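You operate a simulated robot arm through the tools that you are given. There is no shell and no other tool. Be economical: measure what you need, move in short steps, check, and stop when the job is done.

The job below is to be done with a simulated two-armed robot. You get a single attempt, and the scene is never put back.

TASK
On the top of the long bench, fold the blue towel in half.

It is judged by the outcome, as a careful person would: the job done as asked, and still so three seconds after it is handed in. It fails if anything else is knocked over, pushed out of place, dropped, spilled or broken. Flat cloth is picked up by pressing the open fingertips on it (5 to 10 N) and closing them slowly along it; thin cloth reads only 2 to 8 mm in the jaws.

THE ROBOT
Two 7-joint arms with two-finger grippers on one trunk, on a base that drives. Base frame: it is fixed to the floor where the robot stands at the start and does not move with it; the origin is under the middle of the robot, x ahead of it, y to its left, z up; the surface under the hand at the start is at about z = 800. Lengths are in mm, angles in rad, forces in N, time in s.
The left shoulder is at the start at [85, 216, 1117], the right one opposite. With the tool pointing down near the work surface each hand reaches from about 320 to 840 mm from the robot's upright axis, wherever it stands, measured 20 degrees to its own side. Places, roughly: top of the long bench [700, 700, 800]. Payload 3.18 kg a hand.
The TCP of each hand is the grasp point between the finger pads, 30 mm short of the fingertips. In the tool frame z runs along the fingers and y along their closing line. The gripper opens to 144 mm. The gripper's body begins 103 mm behind the TCP.
Orientation is told as [roll, pitch, yaw] about the base's x, y, z axes, in that order, counted from this pose: with the fingers straight down and closing along the base's y, the tool's x points along the base's -x, its y along +y and its z along -z.

THE INTERFACE
- The arms move only by the tool servo_tool. It takes "left_steps", "right_steps" or both (then of equal length, played together; a hand with none holds still); each is a list of rows, each a list of 3 entries, a list of its own where there are three numbers: the turn, a rotation vector about the tool's x, y, z in rad, then the shift along the tool's x, y, z in cm, then the gripper command, from -1 (shut) to 1 (fully open), values between in proportion. In form: [[[ax, ay, az], [dx, dy, dz], fingers], ...]. A call has 1 to 8 rows; each row shifts and turns the commanded pose from where the row before left it, along the tool's axes as they then stand. Rows are played at 5 a second. More than 50 mm and 0.15 rad between two rows, or a gripper value outside its range, and nothing of the call is played. A pose out of reach is approached as far as the arm can. The call stops where the force on the tool passes 40 N (or 10 N more than at its start, if that is more) or the arm is blocked; 0.2 s more then pass. The fingers move at their own pace and stop on an object; they squeeze with about 33 N. The grip force told is the motor's: it shows also when the fingers shut on nothing. Time passes only in rows, and 0.2 s behind the last, so rows that do not move let the fingers close. It gives the time, the measured TCP pose, the force on the tool (base axes), the opening and the grip force at its end, in the units of the frame above (readings bear some noise), with the torque about the TCP (base axes, N m) and any sound that the robot's microphone picked up, and new pictures: "show" is both (left out), scene, wrist or none (wrist: the cameras of the hands that moved).
- Cameras (640 x 400 px; columns grow to the right, rows downward): "scene" is now at [176.5, 19.9, 1287.3]; the picture's right is [0.29, -0.96, 0.00], its down [-0.74, -0.23, -0.64] and it looks along [0.61, 0.19, -0.77] (base axes); focal length 258 px, centre (320, 200). "left" rides on the left gripper at [77, -16, -143] in its tool frame; the picture's right is [0.21, 0.98, 0.00], its down [-0.84, 0.18, -0.51] and it looks along [-0.50, 0.11, 0.86] (tool axes); focal length 218 px, centre (320, 200). "right" rides on the right gripper at [77, 16, -143] in its tool frame; the picture's right is [-0.21, 0.98, 0.00], its down [-0.84, -0.18, -0.51] and it looks along [-0.50, -0.11, 0.86] (tool axes); focal length 218 px, centre (320, 200). There is no depth. A picture from a camera that has moved, and an enlarged one, comes with that camera's place and axes in the base frame and with its lens. The place of the scene camera against the robot may be out by one fixed shift of up to 12 mm in any direction.
- slide_trunk(by): slides the trunk up (or, below 0, down) by that many mm; the arms and the scene camera ride with it, the base frame stays. It gives what a move gives, with no picture.
- steer(legs): drives the robot by 1 to 6 legs, each [ahead, left, turn to the left] in mm, mm and rad, along the robot's own axes; the way and the turn of a leg run together, so that a leg with both is an arc; at most 1500 mm and 3.142 rad a leg. The arms and the cameras ride along, it lands a little off, and it stops where it bumps. It gives what a move gives, and a new picture of the scene camera.
- head_to(pan, tilt): turns the head with the scene camera to pan (to the left, within 1.396 rad either way) and tilt (down, from -0.506 to 1.204), counted from straight ahead of the robot. It gives what a move gives, and a new picture of the scene camera.
- inspect(camera, box): a new picture of the part [left, top, right, bottom] of that camera's present view, enlarged. The clock stands still meanwhile.
- close_job(): hands the job in; it is judged then, once.

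Work in short steps. Places have to be worked out from the pictures, the camera data and where the tool is seen: move nearer, look again, correct. Check each grasp and each placing, and mend what went wrong. You have 120 turns and 260 pictures in all, those below and enlarged ones among them. Open the grippers and draw the arms clear of the work before you hand the job in, unless the task says otherwise; then end with one line.

The tools are called after "Call:" as name(argument=value, ...) on one line, values as JSON. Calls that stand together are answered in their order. servo_tool: Moves the arms, as the interface text tells. Its arguments: {"type":"object","properties":{"left_steps":{"type":"array"},"right_steps":{"type":"array"},"show":{"type":"string","enum":["both","scene","wrist","none"]}},"required":[]} The other tools are called the same way: slide_trunk (by) slides the trunk up or down; steer (legs) drives the base; head_to (pan, tilt) turns the head that bears the scene camera; inspect (camera, box) takes an enlarged picture of a part of a camera's view; close_job () hands the job in.

At the start:

```text
clock: 0.0
left_tcp_pos: [447.3, 356.7, 972.4]
left_tcp_rot: [0.0, 0.0, 0.001]
left_wrist_force: [0.7, 0.2, 1.0]
left_moment: [0.0, 0.01, 0.01]
left_gripper_width: 144.0
left_finger_force: 0.0
right_tcp_pos: [417.8, -18.9, 1015.0]
right_tcp_rot: [0.001, 0.003, 0.0]
right_wrist_force: [-0.7, 1.0, -0.1]
right_moment: [-0.01, -0.01, -0.04]
right_gripper_width: 144.1
right_finger_force: 0.1
trunk travel left (down, up): [-200.0, 169.0]
robot x, y, heading: [1.8, -0.6, 0.004]
head pan, tilt: [0.297, 0.881]
```

scene: 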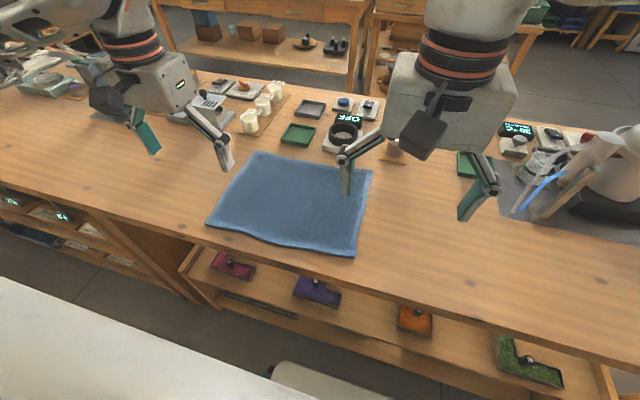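
right: 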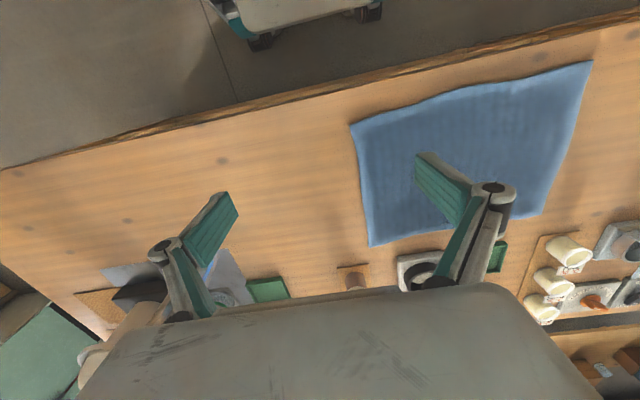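
left: 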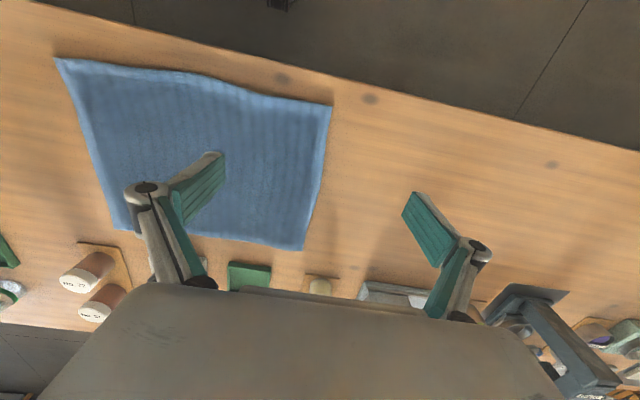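

The pictures put the towel's corners at about FR (424,26), FL (406,367), BL (671,372) and BR (689,34). I'll fold the front edge over to the back with both hands, so I bring the hands over the front corners first.

Call:
servo_tool(left_steps=[[[0, 0, 0], [0.9, -0.8, 2.3], -0.3], [[0, 0, 0], [0.9, -0.8, 2.3], -0.3], [[0, 0, 0], [0.9, -0.9, 2.3], -0.3], [[0, 0, 0], [0, 0, 2.3], -0.3], [[0, 0, 0], [0, 0, 0], -0.3]], right_steps=[[[0, 0, 0], [-0.6, 2.6, 3.3], -0.3], [[0, 0, 0], [-0.6, 2.7, 3.4], -0.3], [[0, 0, 0], [-0.6, 2.7, 3.4], -0.3], [[0, 0, 0], [0, 0, 3.4], -0.3], [[0, 0, 0], [0, 0, 0], -0.3]])

Call:
inspect(camera="scene", box=[190, 60, 450, 270])

```text
clock: 1.2
left_tcp_pos: [420.2, 332.0, 881.1]
left_tcp_rot: [-0.001, -0.002, 0.001]
left_wrist_force: [-0.2, 0.5, 0.1]
left_moment: [0.04, 0.02, -0.02]
left_gripper_width: 50.3
left_finger_force: 0.1
right_tcp_pos: [438.8, 60.6, 880.5]
right_tcp_rot: [0.0, 0.0, 0.001]
right_wrist_force: [-0.2, -0.1, -0.3]
right_moment: [0.01, -0.04, 0.02]
right_gripper_width: 50.3
right_finger_force: 0.1
trunk travel left (down, up): [-200.0, 169.0]
robot x, y, heading: [-0.8, -0.5, -0.001]
head pan, tilt: [0.297, 0.881]
camera scene: at [176.1, 19.9, 1287.5], right [0.29, -0.96, 0.0], down [-0.74, -0.23, -0.64], along [0.61, 0.19, -0.77], focal length 258 px, centre (320, 200)
camera right: at [361.8, 76.3, 1021.9], right [0.21, 0.98, 0.0], down [0.84, -0.18, 0.51], along [0.5, -0.11, -0.86], focal length 218 px, centre (320, 200)
camera left: at [344.0, 316.8, 1024.0], right [-0.21, 0.98, 0.0], down [0.84, 0.18, 0.51], along [0.5, 0.11, -0.86], focal length 218 px, centre (320, 200)
```

scene: 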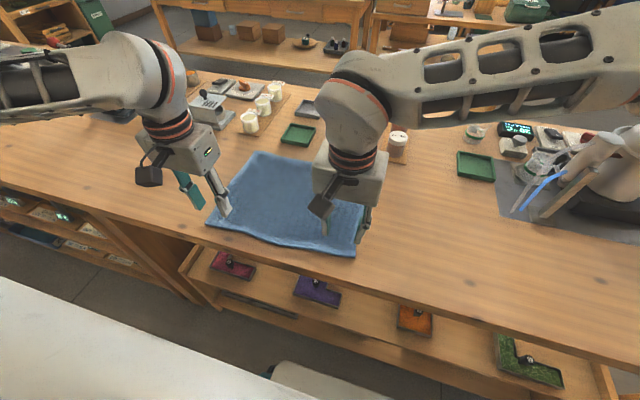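
right: 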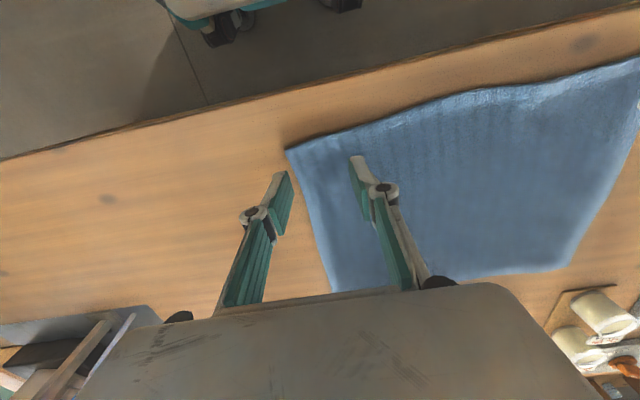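
left: 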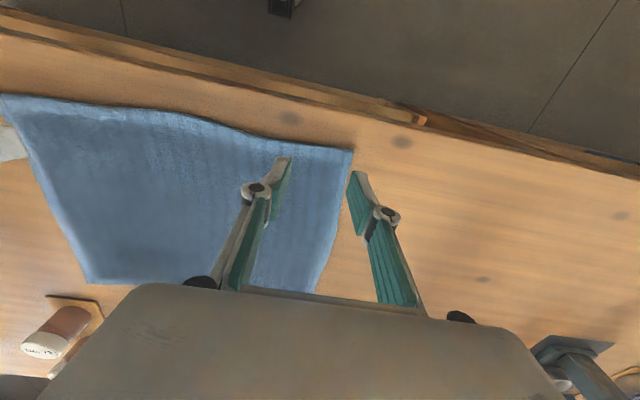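

```text
1.90 times, centred on (320, 165) of scene
camera zoom: at [176.1, 19.9, 1287.5], right [0.29, -0.96, 0.0], down [-0.74, -0.23, -0.64], along [0.61, 0.19, -0.77], focal length 492 px, centre (320, 267)
```

zoom: 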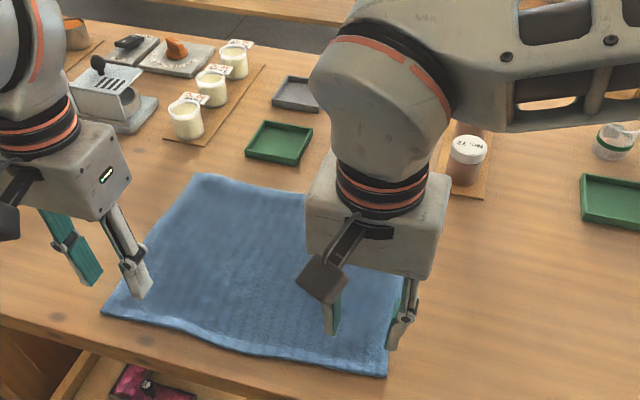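

The near views confirm FL (407,366) and FR (423,26). I shift both hands a little inward and lower the fingertips to just above the cloth.

Call:
servo_tool(left_steps=[[[0, 0, 0], [-0.4, -0.5, 2.2], -0.3], [[0, 0, 0], [0, 0, 1.6], -0.3], [[0, 0, 0], [0, 0, 0.5], -0.3], [[0, 0, 0], [0, 0, 0.3], -0.3]], right_steps=[[[0, 0, 0], [0.2, 0.7, 2.2], -0.3], [[0, 0, 0], [0, 0, 1.6], -0.3], [[0, 0, 0], [0, 0, 0.5], -0.3], [[0, 0, 0], [0, 0, 0.3], -0.3]], show="wrist")

```text
clock: 2.2
left_tcp_pos: [423.9, 327.1, 835.5]
left_tcp_rot: [0.0, 0.0, 0.002]
left_wrist_force: [-0.7, 1.0, 0.4]
left_moment: [-0.01, 0.01, 0.01]
left_gripper_width: 50.5
left_finger_force: 0.1
right_tcp_pos: [434.0, 66.8, 835.1]
right_tcp_rot: [-0.002, 0.0, 0.0]
right_wrist_force: [0.2, 0.1, 0.1]
right_moment: [0.01, -0.01, 0.0]
right_gripper_width: 50.1
right_finger_force: 0.0
trunk travel left (down, up): [-200.0, 169.0]
robot x, y, heading: [-0.6, -2.6, -0.002]
head pan, tilt: [0.297, 0.881]
camera right: at [358.3, 83.1, 976.7], right [0.21, 0.98, 0.0], down [0.84, -0.18, 0.51], along [0.5, -0.11, -0.86], focal length 218 px, centre (320, 200)
camera left: at [347.6, 311.5, 977.9], right [-0.21, 0.98, 0.0], down [0.84, 0.18, 0.51], along [0.5, 0.11, -0.86], focal length 218 px, centre (320, 200)
```

right: 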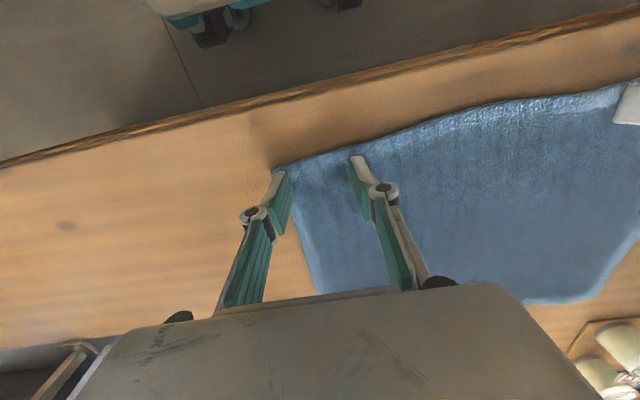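
left: 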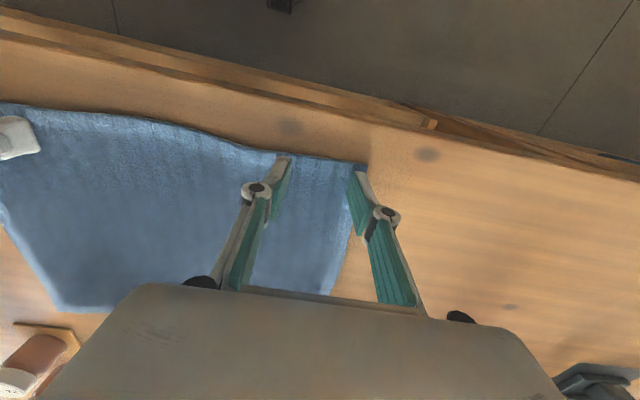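

The outer fingers sit close to the side edges. I shift each hand 7 mm inward and press down gently.

Call:
servo_tool(left_steps=[[[0, 0, 0], [0, -0.7, 0], -0.3], [[0, 0, 0], [0, 0, 0.3], -0.3], [[0, 0, 0], [0, 0, 0.2], -0.3], [[0, 0, 0], [0, 0, 0], -0.3]], right_steps=[[[0, 0, 0], [0, 0.7, 0], -0.3], [[0, 0, 0], [0, 0, 0.3], -0.3], [[0, 0, 0], [0, 0, 0.2], -0.3], [[0, 0, 0], [0, 0, 0], -0.3]], show="none")

```text
clock: 3.2
left_tcp_pos: [423.1, 319.8, 830.9]
left_tcp_rot: [-0.001, -0.003, 0.003]
left_wrist_force: [0.1, 0.2, 18.2]
left_moment: [-0.01, 0.0, -0.01]
left_gripper_width: 50.5
left_finger_force: 6.7
right_tcp_pos: [435.3, 74.9, 833.2]
right_tcp_rot: [0.001, -0.002, 0.0]
right_wrist_force: [1.1, -0.9, 17.2]
right_moment: [-0.11, -0.04, 0.0]
right_gripper_width: 51.6
right_finger_force: 0.3
trunk travel left (down, up): [-200.0, 169.0]
robot x, y, heading: [-1.7, -2.2, -0.009]
head pan, tilt: [0.297, 0.881]
```

Both hands press with about 18 N, which is more than wanted. I ease up 1 mm before closing.

Call:
servo_tool(left_steps=[[[0, 0, 0], [0, 0, -0.1], -0.3], [[0, 0, 0], [0, 0, 0], -0.3]], right_steps=[[[0, 0, 0], [0, 0, -0.1], -0.3], [[0, 0, 0], [0, 0, 0], -0.3]], show="none")

```text
clock: 3.8
left_tcp_pos: [422.3, 319.4, 830.7]
left_tcp_rot: [0.001, -0.002, 0.001]
left_wrist_force: [0.6, -0.3, 9.9]
left_moment: [-0.01, -0.01, 0.05]
left_gripper_width: 50.3
left_finger_force: 0.1
right_tcp_pos: [433.4, 74.2, 830.5]
right_tcp_rot: [-0.002, -0.001, 0.001]
right_wrist_force: [-0.1, 1.6, 12.7]
right_moment: [0.14, 0.05, 0.0]
right_gripper_width: 49.9
right_finger_force: 6.3
trunk travel left (down, up): [-200.0, 169.0]
robot x, y, heading: [-0.3, -3.5, -0.0]
head pan, tilt: [0.297, 0.881]
```

The press is now about 10 to 12 N, so I close slowly along the cloth.

Call:
servo_tool(left_steps=[[[0, 0, 0], [0, 0, 0], -0.4], [[0, 0, 0], [0, 0, 0], -0.5], [[0, 0, 0], [0, 0, 0], -0.6], [[0, 0, 0], [0, 0, 0], -0.7], [[0, 0, 0], [0, 0, 0], -0.8], [[0, 0, 0], [0, 0, 0], -0.9], [[0, 0, 0], [0, 0, 0], -1], [[0, 0, 0], [0, 0, 0], -1]], right_steps=[[[0, 0, 0], [0, 0, -0.03], -0.4], [[0, 0, 0], [0, 0, 0], -0.5], [[0, 0, 0], [0, 0, 0], -0.6], [[0, 0, 0], [0, 0, 0], -0.7], [[0, 0, 0], [0, 0, 0], -0.8], [[0, 0, 0], [0, 0, 0], -0.9], [[0, 0, 0], [0, 0, 0], -1], [[0, 0, 0], [0, 0, 0], -1]])

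```text
clock: 5.6
left_tcp_pos: [422.9, 320.4, 830.8]
left_tcp_rot: [0.0, 0.0, -0.001]
left_wrist_force: [-1.9, -9.1, 8.2]
left_moment: [-0.25, 0.05, 0.02]
left_gripper_width: 4.8
left_finger_force: 32.8
right_tcp_pos: [434.2, 73.7, 831.4]
right_tcp_rot: [0.002, 0.001, -0.002]
right_wrist_force: [-0.7, 6.8, 1.7]
right_moment: [0.27, 0.03, 0.05]
right_gripper_width: 3.8
right_finger_force: 30.8
trunk travel left (down, up): [-200.0, 169.0]
robot x, y, heading: [-2.4, -0.9, -0.001]
head pan, tilt: [0.297, 0.881]
camera scene: at [175.9, 19.4, 1287.3], right [0.29, -0.96, 0.0], down [-0.74, -0.23, -0.64], along [0.61, 0.19, -0.77], focal length 258 px, centre (320, 200)
camera right: at [357.6, 90.4, 973.6], right [0.21, 0.98, 0.0], down [0.84, -0.18, 0.51], along [0.5, -0.1, -0.86], focal length 218 px, centre (320, 200)
camera left: at [347.4, 304.0, 973.5], right [-0.21, 0.98, 0.0], down [0.84, 0.18, 0.51], along [0.5, 0.11, -0.86], focal length 218 px, centre (320, 200)
```

scene: 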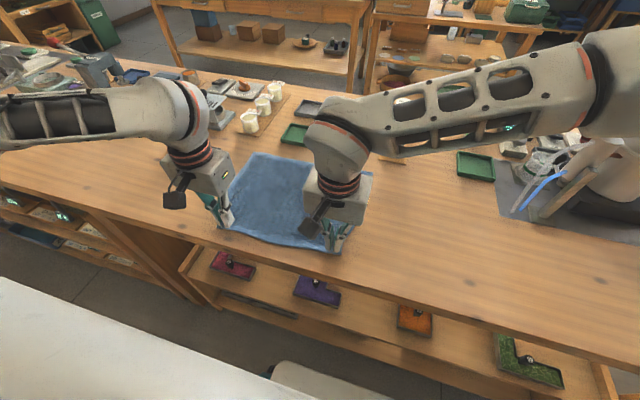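
right: 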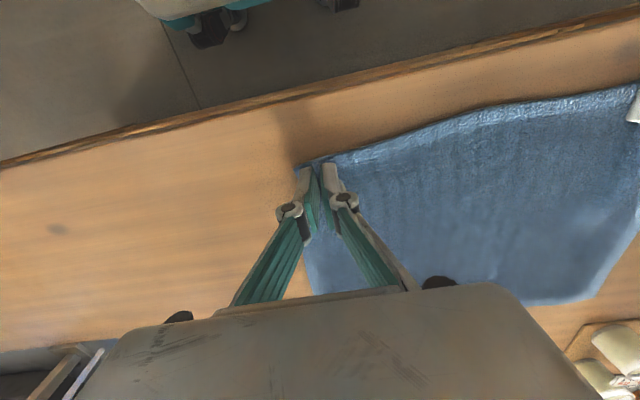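
left: 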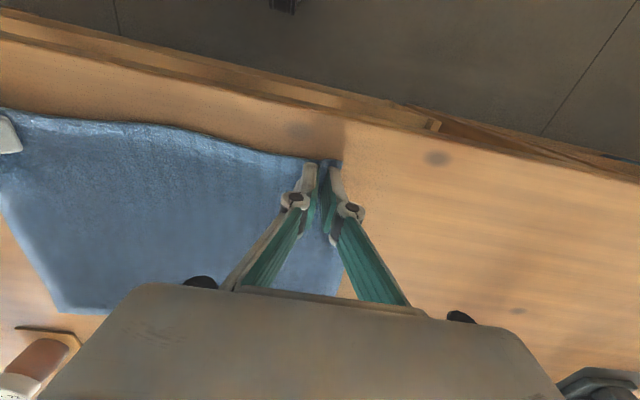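

Both grips read 4 to 5 mm, so the cloth is held. I lift along an arc to about the fold line.

Call:
servo_tool(left_steps=[[[0, 0, 0], [0, 0, -2.5], -1], [[0, 0, 0], [-0.8, 0, -2.8], -1], [[0, 0, 0], [-1.8, 0.1, -2.6], -1], [[0, 0, 0], [-2.8, 0.1, -1.8], -1], [[0, 0, 0], [-3.0, 0, -0.8], -1], [[0, 0, 0], [-3.0, 0, -0.3], -1]], right_steps=[[[0, 0, 0], [0, 0, -2.5], -1], [[0, 0, 0], [-0.8, 0, -2.8], -1], [[0, 0, 0], [-1.8, 0.1, -2.6], -1], [[0, 0, 0], [-2.8, 0.1, -1.8], -1], [[0, 0, 0], [-3.0, 0.1, -0.8], -1], [[0, 0, 0], [-3.0, 0.1, -0.3], -1]])

```text
clock: 7.0
left_tcp_pos: [537.9, 320.0, 938.0]
left_tcp_rot: [0.0, 0.001, 0.001]
left_wrist_force: [0.3, -5.5, -0.1]
left_moment: [-0.16, -0.01, -0.01]
left_gripper_width: 4.8
left_finger_force: 28.8
right_tcp_pos: [549.4, 77.8, 938.5]
right_tcp_rot: [-0.001, 0.002, 0.002]
right_wrist_force: [0.3, 5.1, 0.7]
right_moment: [0.15, 0.06, 0.01]
right_gripper_width: 4.6
right_finger_force: 27.7
trunk travel left (down, up): [-200.0, 169.0]
robot x, y, heading: [0.7, -0.0, 0.0]
head pan, tilt: [0.297, 0.881]
camera scene: at [177.5, 19.9, 1286.9], right [0.29, -0.96, 0.0], down [-0.74, -0.23, -0.64], along [0.61, 0.19, -0.77], focal length 258 px, centre (320, 200)
camera right: at [474.1, 94.8, 1080.9], right [0.21, 0.98, 0.0], down [0.84, -0.18, 0.5], along [0.49, -0.11, -0.86], focal length 218 px, centre (320, 200)
camera left: at [463.4, 305.4, 1081.4], right [-0.21, 0.98, 0.0], down [0.84, 0.18, 0.51], along [0.5, 0.11, -0.86], focal length 218 px, centre (320, 200)
```

scene: 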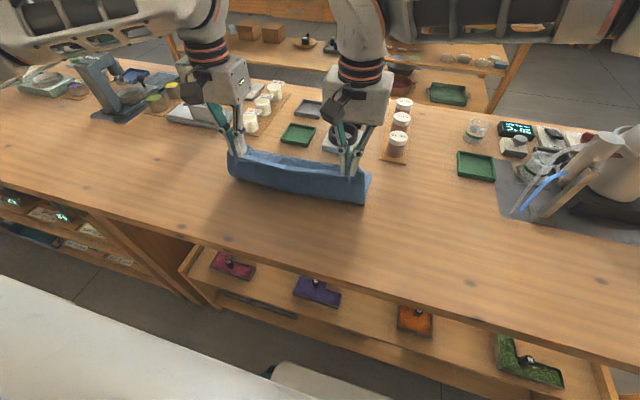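
right: 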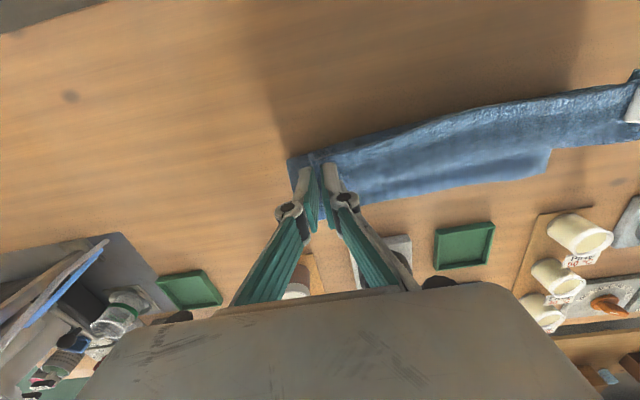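
left: 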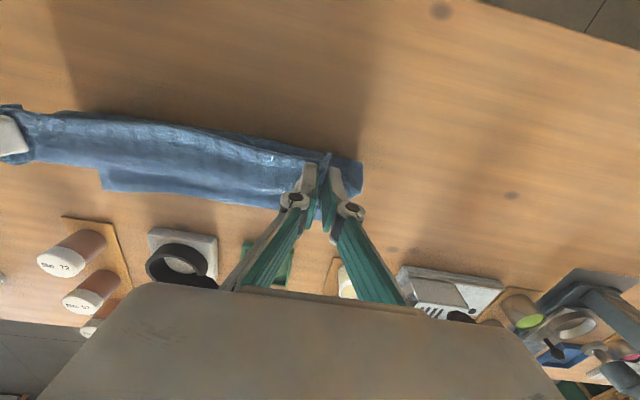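

The cloth has lifted cleanly and the back edge is still at x of about 670 to 680. I carry on over the arc, pitching the hands so the edge turns over.

Call:
servo_tool(left_steps=[[[0, 0.15, 0], [-3.0, 0.1, 0.4], -1], [[0, 0.15, 0], [-3.15, 0.1, 0.74], -1], [[0, 0.15, 0], [-3.32, 0.1, 1.27], -1], [[0, 0, 0], [-3.02, 0.1, 1.65], -1]], right_steps=[[[0, 0.15, 0], [-3.1, 0.1, 0.4], -1], [[0, 0.15, 0], [-3.25, 0.1, 0.74], -1], [[0, 0.15, 0], [-3.42, 0.1, 1.27], -1], [[0, 0, 0], [-3.1, 0.0, 1.65], -1]])

```text
clock: 7.7
left_tcp_pos: [602.4, 311.5, 923.9]
left_tcp_rot: [-0.017, 0.321, -0.01]
left_wrist_force: [2.6, -16.6, 5.4]
left_moment: [-0.52, -0.03, 0.15]
left_gripper_width: 4.6
left_finger_force: 33.9
right_tcp_pos: [628.9, 62.3, 984.2]
right_tcp_rot: [0.22, 0.298, -0.035]
right_wrist_force: [-1.7, 15.7, -4.0]
right_moment: [0.36, -0.02, -0.09]
right_gripper_width: 4.5
right_finger_force: 33.3
right hand out of reach, approached as far as the arm can: row 2, 3
trunk travel left (down, up): [-200.0, 169.0]
robot x, y, heading: [-2.7, 0.0, -0.002]
head pan, tilt: [0.297, 0.881]
stopped in row 3 (right hand): the arm was blocked; the commanded pose is now the measured one
camera scene: at [176.7, 19.0, 1287.3], right [0.29, -0.96, 0.0], down [-0.74, -0.22, -0.64], along [0.61, 0.19, -0.77], focal length 258 px, centre (320, 200)
camera right: at [596.8, 48.7, 1141.6], right [0.3, 0.94, 0.14], down [0.93, -0.32, 0.19], along [0.22, 0.08, -0.97], focal length 218 px, centre (320, 200)
camera left: at [576.2, 299.4, 1083.1], right [-0.19, 0.98, 0.05], down [0.96, 0.18, 0.21], along [0.2, 0.09, -0.98], focal length 218 px, centre (320, 200)
```

scene: 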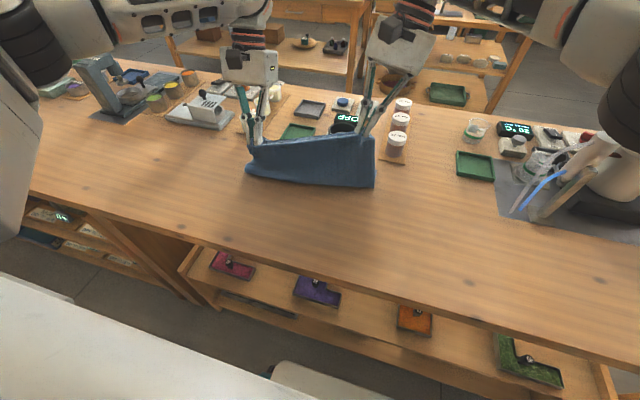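
right: 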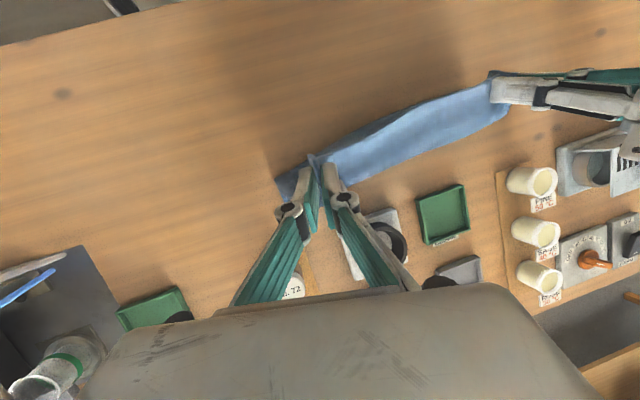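
left: 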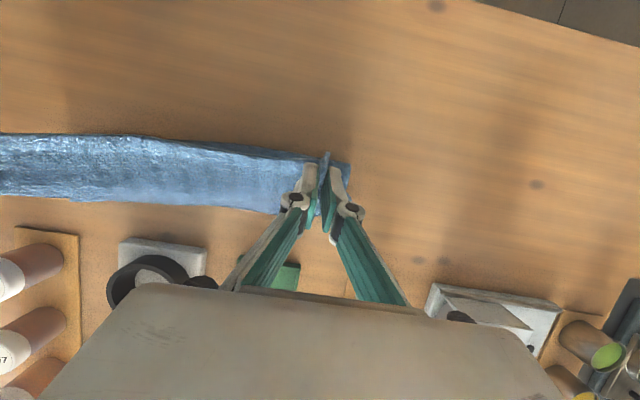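

The right hand can't reach while tilted, so it rolled and rose. I level it again and bring it down while the left hand holds still.

Call:
servo_tool(right_steps=[[[0.075, -0.1, -0.01], [-1.0, 0.0, 1.57], -1], [[0.075, -0.1, -0.01], [-0.85, 0.15, 1.66], -1], [[0.07, -0.1, -0.01], [-0.68, 0.3, 1.74], -1]])

```text
clock: 8.5
left_tcp_pos: [603.7, 313.1, 922.0]
left_tcp_rot: [-0.018, 0.322, -0.007]
left_wrist_force: [8.7, -33.7, 3.1]
left_moment: [-0.9, -0.23, 0.4]
left_gripper_width: 5.4
left_finger_force: 33.0
right_tcp_pos: [659.5, 58.7, 949.7]
right_tcp_rot: [0.045, -0.001, -0.083]
right_wrist_force: [-9.6, 33.2, -3.9]
right_moment: [0.96, 0.21, 0.05]
right_gripper_width: 5.7
right_finger_force: 32.9
trunk travel left (down, up): [-200.0, 169.0]
robot x, y, heading: [2.4, 0.2, -0.0]
head pan, tilt: [0.297, 0.881]
camera scene: at [176.8, 19.4, 1287.3], right [0.29, -0.96, 0.0], down [-0.74, -0.22, -0.64], along [0.61, 0.19, -0.77], focal length 258 px, centre (320, 200)
camera right: at [583.6, 74.7, 1091.2], right [0.29, 0.96, 0.04], down [0.82, -0.27, 0.5], along [0.49, -0.11, -0.87], focal length 218 px, centre (320, 200)
```

scene: 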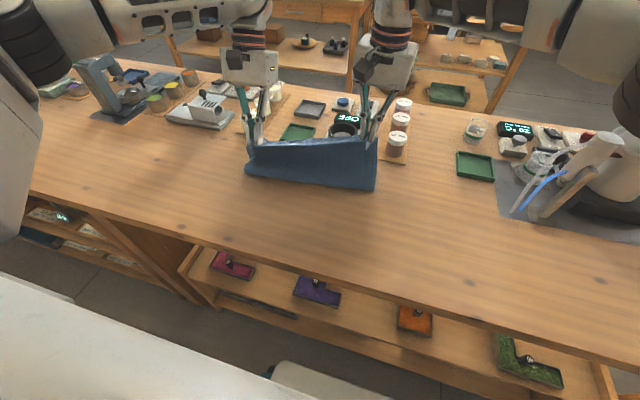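
right: 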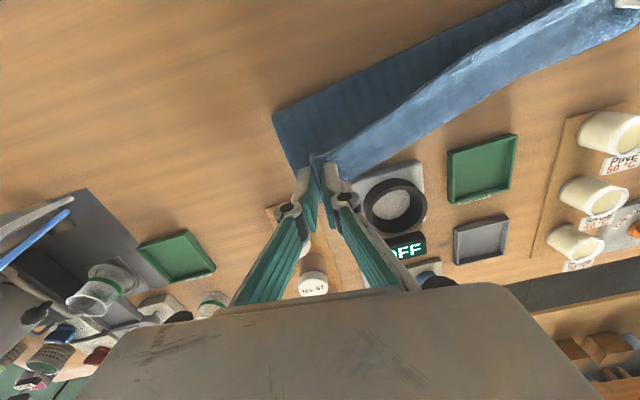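

The cloth is taut at 33 N because the hands drifted apart. I bring them together and level them.

Call:
servo_tool(left_steps=[[[0, 0, 0], [-1.35, 0, 0.1], -1], [[0, 0, 0], [-1.35, 0, 0.1], -1], [[0, 0, 0], [0, 0, 0], -1]], right_steps=[[[0, 0, 0], [0.4, 1.0, 1.5], -1], [[0, 0, 0], [0.4, 0.8, 1.5], -1], [[0.02, 0, -0.08], [0, 0, 0], -1]], show="scene")

```text
clock: 9.5
left_tcp_pos: [628.0, 313.3, 911.0]
left_tcp_rot: [-0.014, 0.324, -0.009]
left_wrist_force: [2.4, -10.8, 0.6]
left_moment: [-0.28, -0.04, 0.13]
left_gripper_width: 4.5
left_finger_force: 32.3
right_tcp_pos: [667.8, 66.7, 939.0]
right_tcp_rot: [0.105, 0.012, -0.047]
right_wrist_force: [-2.1, 11.2, -2.6]
right_moment: [0.27, 0.07, -0.03]
right_gripper_width: 4.4
right_finger_force: 33.4
trunk travel left (down, up): [-200.0, 169.0]
robot x, y, heading: [1.7, -3.4, 0.001]
head pan, tilt: [0.297, 0.881]
stopped in row 3 (right hand): the arm was blocked; the commanded pose is now the measured one
camera scene: at [177.0, 18.9, 1287.2], right [0.29, -0.96, 0.0], down [-0.74, -0.22, -0.64], along [0.61, 0.19, -0.77], focal length 258 px, centre (320, 200)
```

scene: 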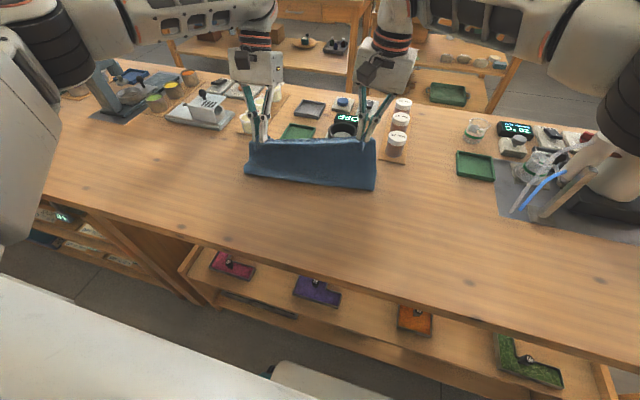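

The right arm balks at the sideways and turning moves, but it is already near its target x. I try lowering it straight down while the left hand goes forward and down.

Call:
servo_tool(left_steps=[[[0, 0, 0], [-1.2, 0, 0.6], -1], [[0, 0, 0], [-1.2, 0, 0.6], -1], [[0, 0, 0], [0, 0, 0], -1]], right_steps=[[[0, 0, 0], [0, 0, 1.5], -1], [[0, 0, 0], [0, 0, 1.5], -1], [[0, 0, 0], [0, 0, 0], -1]], show="scene")

```text
clock: 10.3
left_tcp_pos: [646.2, 315.0, 894.0]
left_tcp_rot: [-0.009, 0.323, -0.007]
left_wrist_force: [0.7, -5.1, 0.3]
left_moment: [-0.08, -0.04, 0.04]
left_gripper_width: 6.3
left_finger_force: 32.2
right_tcp_pos: [667.9, 71.6, 913.5]
right_tcp_rot: [0.108, 0.009, -0.049]
right_wrist_force: [-1.8, 4.4, -0.5]
right_moment: [0.08, 0.0, -0.01]
right_gripper_width: 5.8
right_finger_force: 30.7
trunk travel left (down, up): [-200.0, 169.0]
robot x, y, heading: [0.8, -3.8, -0.006]
head pan, tilt: [0.297, 0.881]
camera scene: at [176.1, 19.4, 1287.5], right [0.29, -0.96, 0.0], down [-0.74, -0.22, -0.64], along [0.61, 0.19, -0.77], focal length 258 px, centre (320, 200)
```

scene: 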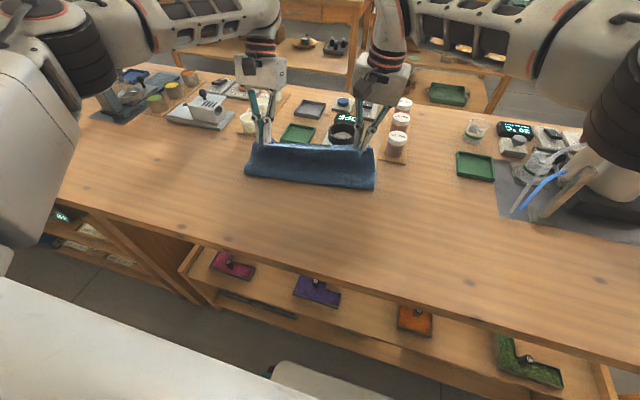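

Lowering works and the tension has dropped to 5 N. I continue down and slightly forward.

Call:
servo_tool(left_steps=[[[0, 0, 0], [-1.3, 0.2, 1.7], -1], [[0, 0, 0], [-1.3, 0.2, 1.7], -1], [[0, 0, 0], [0, 0, 0], -1]], right_steps=[[[0, 0, 0], [-0.3, 0, 2.2], -1], [[0, 0, 0], [-0.3, 0, 2.2], -1], [[0, 0, 0], [0, 0, 0], -1]])

```text
clock: 11.1
left_tcp_pos: [661.2, 319.2, 852.8]
left_tcp_rot: [-0.011, 0.323, -0.007]
left_wrist_force: [0.5, -2.0, -0.3]
left_moment: [0.0, -0.03, -0.01]
left_gripper_width: 5.9
left_finger_force: 29.7
right_tcp_pos: [669.8, 76.9, 866.4]
right_tcp_rot: [0.09, 0.007, -0.039]
right_wrist_force: [-0.1, 1.0, -0.8]
right_moment: [0.03, 0.0, -0.01]
right_gripper_width: 7.0
right_finger_force: 32.4
trunk travel left (down, up): [-200.0, 169.0]
robot x, y, heading: [-0.0, 0.3, -0.003]
head pan, tilt: [0.297, 0.881]
camera scene: at [176.1, 19.4, 1287.5], right [0.29, -0.96, 0.0], down [-0.74, -0.22, -0.64], along [0.61, 0.19, -0.77], focal length 258 px, centre (320, 200)
camera right: at [595.2, 83.5, 1009.3], right [0.25, 0.97, 0.09], down [0.84, -0.26, 0.48], along [0.49, -0.05, -0.87], focal length 218 px, centre (320, 200)
camera left: at [634.6, 305.2, 1012.9], right [-0.19, 0.98, 0.06], down [0.96, 0.18, 0.21], along [0.2, 0.1, -0.98], focal length 218 px, centre (320, 200)
```

scene: 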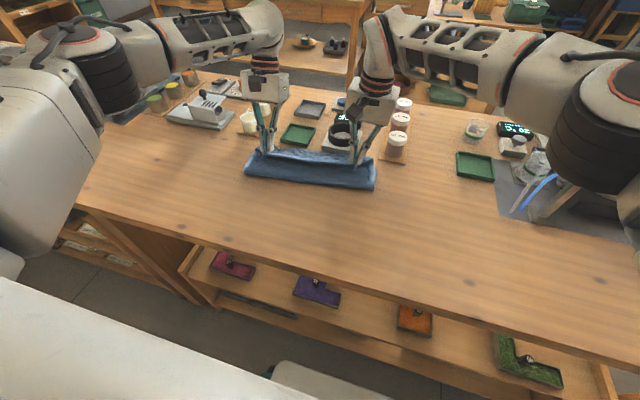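
right: 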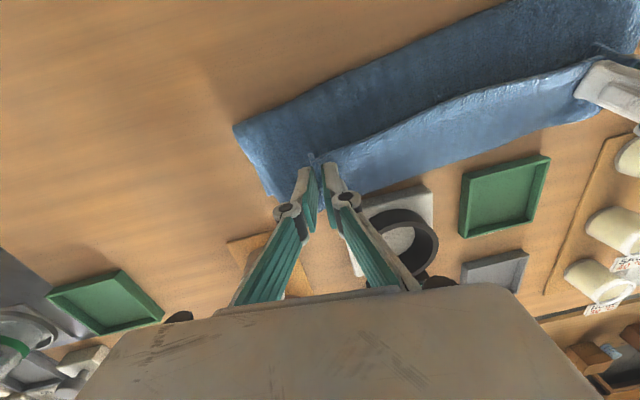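
left: 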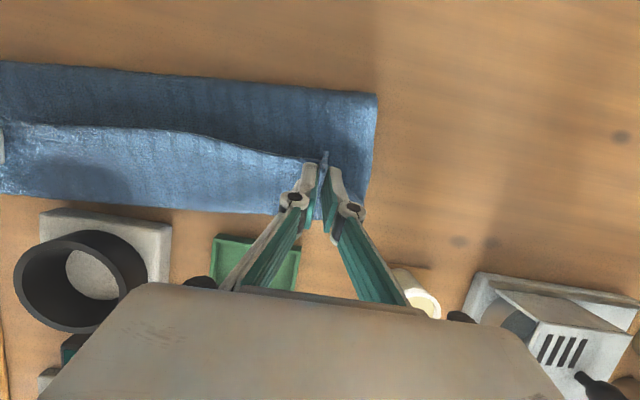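

The fold line has crept to x of about 573 (left) and 617 (right), where about 545 is wanted, because the right hand went too high. I bring both hands back over the fold line so the bottom layer can lie down again.

Call:
servo_tool(left_steps=[[[0, -0.08, 0], [2.93, 0, -0.4], -1], [[0, -0.08, 0], [2.88, 0, -0.63], -1], [[0, -0.08, 0], [2.83, 0, -0.86], -1], [[0, -0.08, 0], [2.74, 0, -1.09], -1], [[0, 0, 0], [0, 0, 0], -1]], right_steps=[[[0.022, 0, -0.01], [2.55, 0, -1.0], -1], [[0.022, 0, -0.01], [2.55, 0, -1.0], -1], [[0.022, 0, -0.01], [2.55, 0, -1.0], -1], [[0.022, 0, -0.01], [2.55, 0, -1.0], -1], [[0, 0, 0], [0, 0, 0], -1]])

```text
clock: 12.3
left_tcp_pos: [554.5, 320.2, 901.8]
left_tcp_rot: [-0.009, 0.003, -0.004]
left_wrist_force: [-0.9, -3.5, 11.2]
left_moment: [-0.14, 0.1, 0.02]
left_gripper_width: 2.8
left_finger_force: 27.4
right_tcp_pos: [568.7, 75.6, 906.2]
right_tcp_rot: [0.007, 0.004, 0.0]
right_wrist_force: [0.4, 5.4, 0.9]
right_moment: [0.16, 0.0, -0.02]
right_gripper_width: 3.2
right_finger_force: 32.7
trunk travel left (down, up): [-200.0, 169.0]
robot x, y, heading: [-2.2, -3.1, -0.008]
head pan, tilt: [0.297, 0.881]
camera scene: at [177.7, 19.3, 1286.9], right [0.29, -0.96, 0.0], down [-0.74, -0.22, -0.64], along [0.61, 0.19, -0.77], focal length 258 px, centre (320, 200)
camera right: at [493.4, 91.1, 1047.9], right [0.21, 0.98, 0.01], down [0.85, -0.18, 0.5], along [0.49, -0.1, -0.87], focal length 218 px, centre (320, 200)
camera left: at [480.4, 306.4, 1046.4], right [-0.2, 0.98, -0.01], down [0.85, 0.18, 0.5], along [0.49, 0.09, -0.86], focal length 218 px, centre (320, 200)
```

scene: 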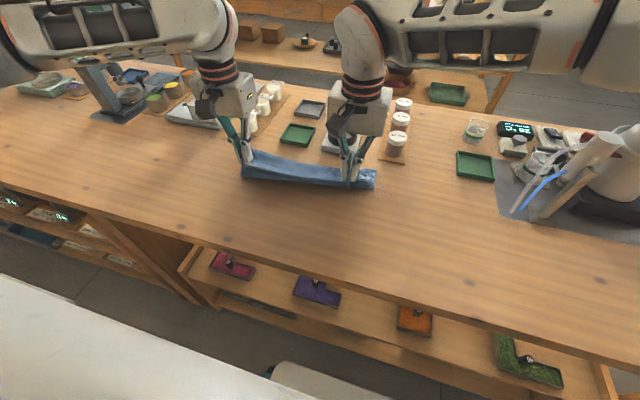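
right: 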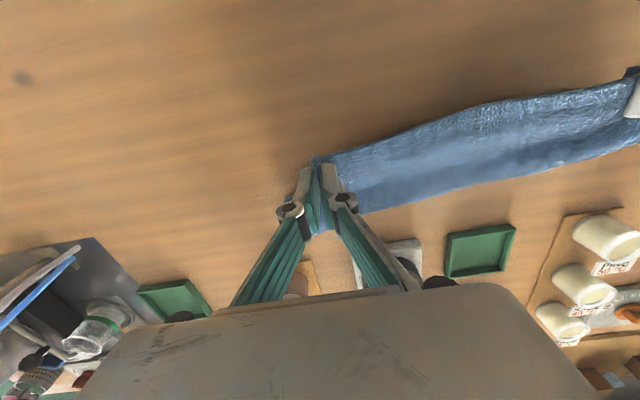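
left: 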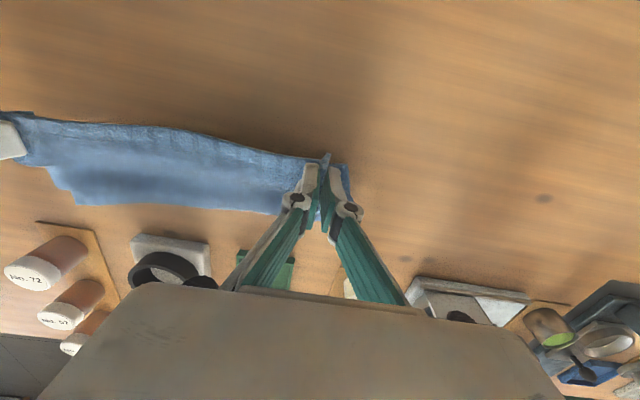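

The back edge is still in place, at about x 665 to 690. I move forward along a lower, barely slack path with the hands upright, and I'll release while the sheet leans forward so that it falls flat.

Call:
servo_tool(left_steps=[[[0, 0, 0], [-2.6, 0, 0], -1], [[0, 0, 0], [-2.6, 0, 0.2], -1], [[0, 0, 0], [-2.6, 0, 0.4], -1], [[0, 0, 0], [0, 0, 0], -1]], right_steps=[[[0, 0, 0], [-2.5, 0, 0.2], -1], [[0, 0, 0], [-2.5, 0.0, 0.4], -1], [[0, 0, 0], [-2.5, 0, 0.5], -1], [[0, 0, 0], [0, 0, 0], -1]])

```text
clock: 13.3
left_tcp_pos: [632.9, 319.1, 896.5]
left_tcp_rot: [-0.015, 0.008, -0.007]
left_wrist_force: [1.8, -24.9, -0.2]
left_moment: [-0.71, -0.03, 0.01]
left_gripper_width: 5.1
left_finger_force: 32.7
right_tcp_pos: [653.3, 58.5, 889.5]
right_tcp_rot: [0.015, 0.022, -0.035]
right_wrist_force: [-1.3, 25.5, 1.0]
right_moment: [0.66, 0.09, -0.12]
right_gripper_width: 4.8
right_finger_force: 33.6
trunk travel left (down, up): [-200.0, 169.0]
robot x, y, heading: [-6.8, -1.1, -0.002]
head pan, tilt: [0.297, 0.881]
camera scene: at [177.4, 20.4, 1287.0], right [0.29, -0.96, 0.0], down [-0.74, -0.23, -0.64], along [0.61, 0.18, -0.77], focal length 258 px, centre (320, 200)
camera right: at [581.6, 75.6, 1031.5], right [0.24, 0.97, 0.01], down [0.85, -0.22, 0.49], along [0.47, -0.11, -0.87], focal length 218 px, centre (320, 200)
camera left: at [557.7, 306.1, 1040.5], right [-0.2, 0.98, -0.01], down [0.85, 0.18, 0.5], along [0.49, 0.09, -0.87], focal length 218 px, centre (320, 200)
```

scene: 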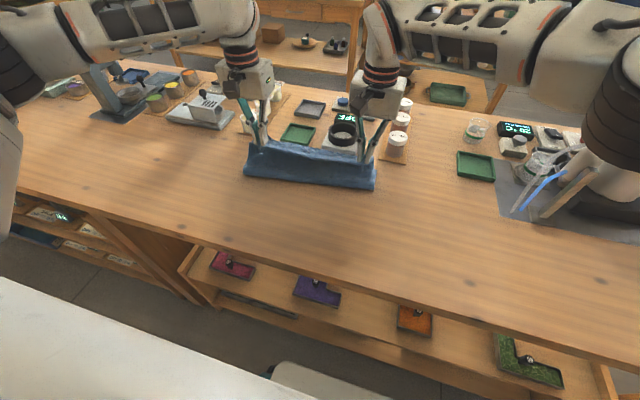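
right: 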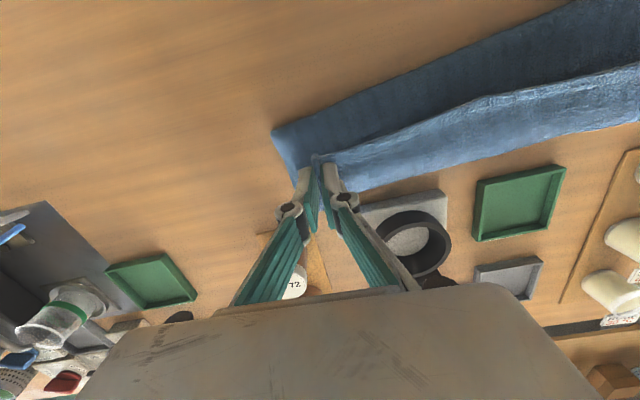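
left: 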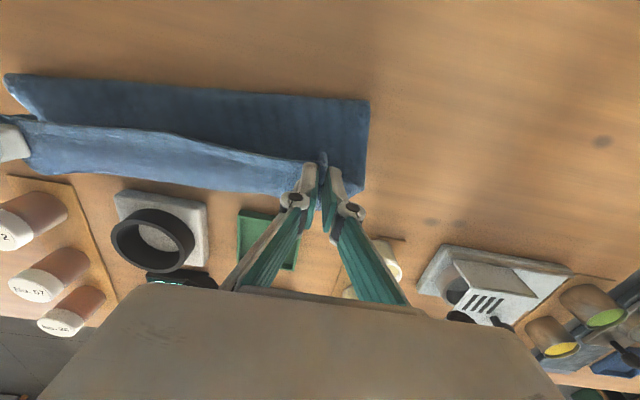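

The right arm drifts in this region, because its reach across is poor, and the right side of the fold is still off. I'll unfold the towel, drive left to centre on it, and start again.

Call:
servo_tool(left_steps=[[[0, 0, 0], [3.6, 0, -0.7], -1], [[0, 0, 0], [3.6, 0, -0.7], -1], [[0, 0, 0], [3.6, 0, -0.2], -1], [[0, 0, 0], [3.6, 0, 1.0], -1], [[0, 0, 0], [3.6, 0, 2.2], -1], [[0, 0, 0], [3.6, 0, 3.2], -1], [[0, 0, 0], [0, 0, 0], -1]], right_steps=[[[0, 0, 0], [3.6, 0.8, -0.7], -1], [[0, 0, 0], [3.7, 0.8, -0.7], -1], [[0, 0, 0], [3.7, 0, -0.2], -1], [[0, 0, 0], [3.7, 0, 1.0], -1], [[0, 0, 0], [3.7, 0, 2.0], -1], [[0, 0, 0], [3.7, 0, 2.8], -1], [[0, 0, 0], [0, 0, 0], -1]])

```text
clock: 14.9
left_tcp_pos: [419.5, 321.6, 850.7]
left_tcp_rot: [-0.01, 0.004, -0.004]
left_wrist_force: [-0.4, -2.5, 2.2]
left_moment: [0.12, 0.0, -0.06]
left_gripper_width: 3.9
left_finger_force: 36.5
right_tcp_pos: [423.6, 92.1, 853.4]
right_tcp_rot: [0.008, 0.004, -0.003]
right_wrist_force: [0.1, 0.5, 3.7]
right_moment: [0.01, 0.01, 0.01]
right_gripper_width: 2.1
right_finger_force: 30.6
trunk travel left (down, up): [-200.0, 169.0]
robot x, y, heading: [-2.8, 1.0, -0.001]
head pan, tilt: [0.297, 0.881]
camera scene: at [176.7, 19.0, 1287.3], right [0.29, -0.96, 0.0], down [-0.74, -0.22, -0.64], along [0.61, 0.19, -0.77], focal length 258 px, centre (320, 200)
camera right: at [347.2, 107.4, 996.5], right [0.21, 0.98, 0.01], down [0.84, -0.18, 0.5], along [0.49, -0.1, -0.86], focal length 218 px, centre (320, 200)
camera left: at [344.1, 307.9, 995.4], right [-0.21, 0.98, -0.01], down [0.84, 0.18, 0.5], along [0.49, 0.1, -0.86], focal length 218 px, centre (320, 200)
```

scene: 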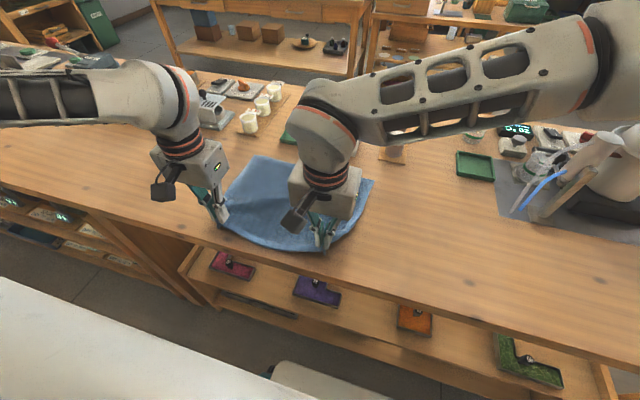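
right: 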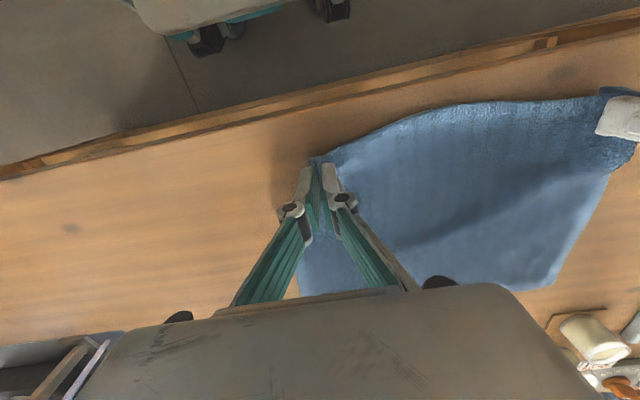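
left: 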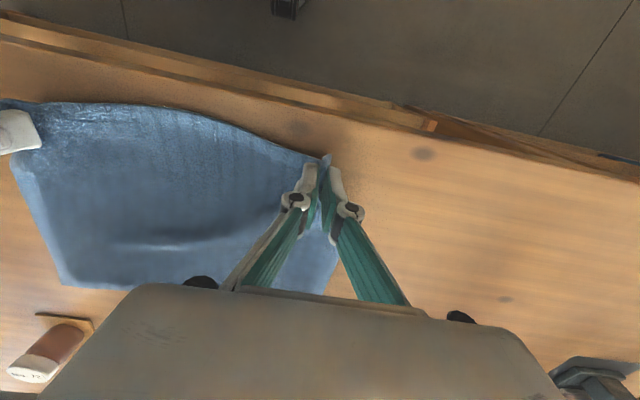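

The towel is nearly flat again. I spread the hands back out, lower them and release.

Call:
servo_tool(left_steps=[[[0, 0, 0], [0.2, 0.1, 0.8], -1], [[0, 0, 0], [0.2, 0, 0.7], -1], [[0, 0, 0], [0, 0, 0], -0.8], [[0, 0, 0], [0, 0, 0], -0.3], [[0, 0, 0], [0, 0, -3.0], -0.3], [[0, 0, 0], [0, 0, -4.5], -0.3], [[0, 0, 0], [3.0, 4.0, -2.5], -0.3]], right_steps=[[[0, 0, 0], [0, -1.0, 0.9], -1], [[0, 0, 0], [0, -0.8, 0.8], -1], [[0, 0, 0], [0, 0, 0], -0.8], [[0, 0, 0], [0, 0, 0], -0.3], [[0, 0, 0], [0, 0, -3.0], -0.3], [[0, 0, 0], [0, 0, -4.5], -0.3], [[0, 0, 0], [3.0, -4.0, -2.5], -0.3]])

```text
refused: row 7 steps farther than a row can; nothing moved
```

Row 7 was too long a step, so I shorten it and send the call again.

Call:
servo_tool(left_steps=[[[0, 0, 0], [0.2, 0.1, 0.8], -1], [[0, 0, 0], [0.2, 0, 0.7], -1], [[0, 0, 0], [0, 0, 0], -0.8], [[0, 0, 0], [0, 0, 0], -0.3], [[0, 0, 0], [0, 0, -3.0], -0.3], [[0, 0, 0], [0, 0, -4.5], -0.3], [[0, 0, 0], [2.0, 3.0, -3], -0.3]], right_steps=[[[0, 0, 0], [0, -1.0, 0.9], -1], [[0, 0, 0], [0, -0.8, 0.8], -1], [[0, 0, 0], [0, 0, 0], -0.8], [[0, 0, 0], [0, 0, 0], -0.3], [[0, 0, 0], [0, 0, -3.0], -0.3], [[0, 0, 0], [0, 0, -4.5], -0.3], [[0, 0, 0], [2.0, -3.0, -3], -0.3]])

```text
clock: 16.5
left_tcp_pos: [391.3, 354.2, 943.2]
left_tcp_rot: [-0.009, 0.001, -0.005]
left_wrist_force: [-0.2, 0.3, -0.3]
left_moment: [-0.03, -0.04, -0.02]
left_gripper_width: 50.5
left_finger_force: 0.2
right_tcp_pos: [402.0, 43.4, 943.1]
right_tcp_rot: [0.004, 0.003, -0.001]
right_wrist_force: [-1.6, 0.3, 0.2]
right_moment: [0.0, -0.06, 0.0]
right_gripper_width: 50.6
right_finger_force: 0.1
trunk travel left (down, up): [-200.0, 169.0]
robot x, y, heading: [3.1, 1.1, -0.003]
head pan, tilt: [0.297, 0.881]
camera scene: at [174.4, 19.2, 1287.9], right [0.29, -0.96, 0.0], down [-0.74, -0.22, -0.64], along [0.61, 0.19, -0.77], focal length 258 px, centre (320, 200)
camera right: at [326.3, 59.0, 1085.0], right [0.21, 0.98, 0.01], down [0.84, -0.18, 0.5], along [0.49, -0.1, -0.86], focal length 218 px, centre (320, 200)
camera left: at [316.4, 340.0, 1086.0], right [-0.2, 0.98, -0.01], down [0.84, 0.18, 0.5], along [0.5, 0.1, -0.86], focal length 218 px, centre (320, 200)
```

scene: 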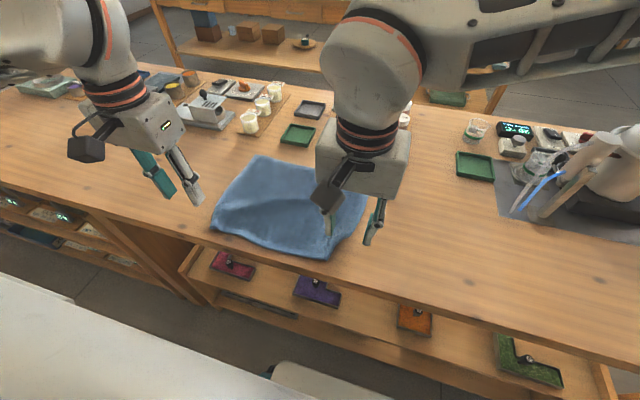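
right: 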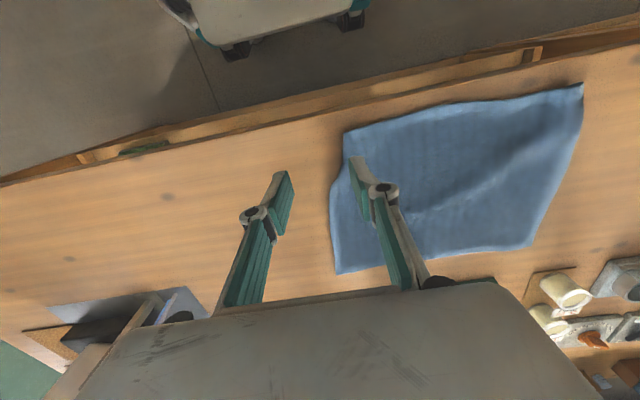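
left: 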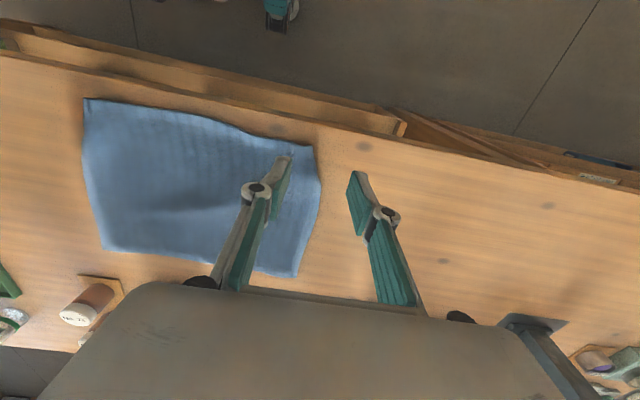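

The towel is flat again apart from slight wrinkles. Now I drive left 200 mm to centre on it.

Call:
steer(legs=[[0, 200, 0]])

```text
clock: 18.8
left_tcp_pos: [394.1, 551.5, 940.6]
left_tcp_rot: [-0.011, 0.004, -0.005]
left_wrist_force: [0.6, 0.3, 0.6]
left_moment: [-0.01, -0.01, 0.0]
left_gripper_width: 50.6
left_finger_force: 0.0
right_tcp_pos: [405.1, 241.1, 941.0]
right_tcp_rot: [0.007, 0.005, 0.0]
right_wrist_force: [0.3, -0.1, -0.3]
right_moment: [-0.02, 0.0, 0.02]
right_gripper_width: 50.4
right_finger_force: 0.1
trunk travel left (down, up): [-200.0, 169.0]
robot x, y, heading: [0.6, 195.8, -0.003]
head pan, tilt: [0.297, 0.881]
camera scene: at [177.0, 216.9, 1287.3], right [0.29, -0.96, 0.0], down [-0.74, -0.22, -0.64], along [0.61, 0.18, -0.77], focal length 258 px, centre (320, 200)
```

scene: 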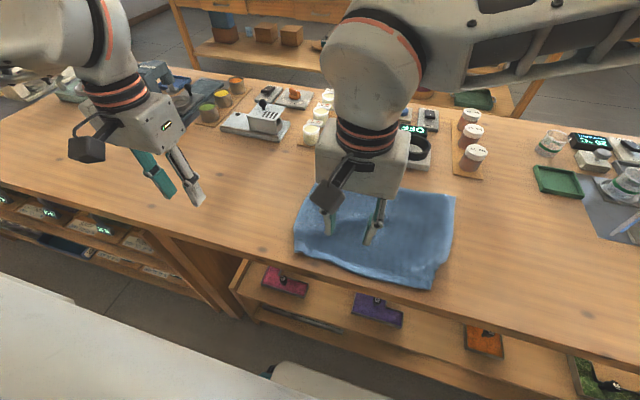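

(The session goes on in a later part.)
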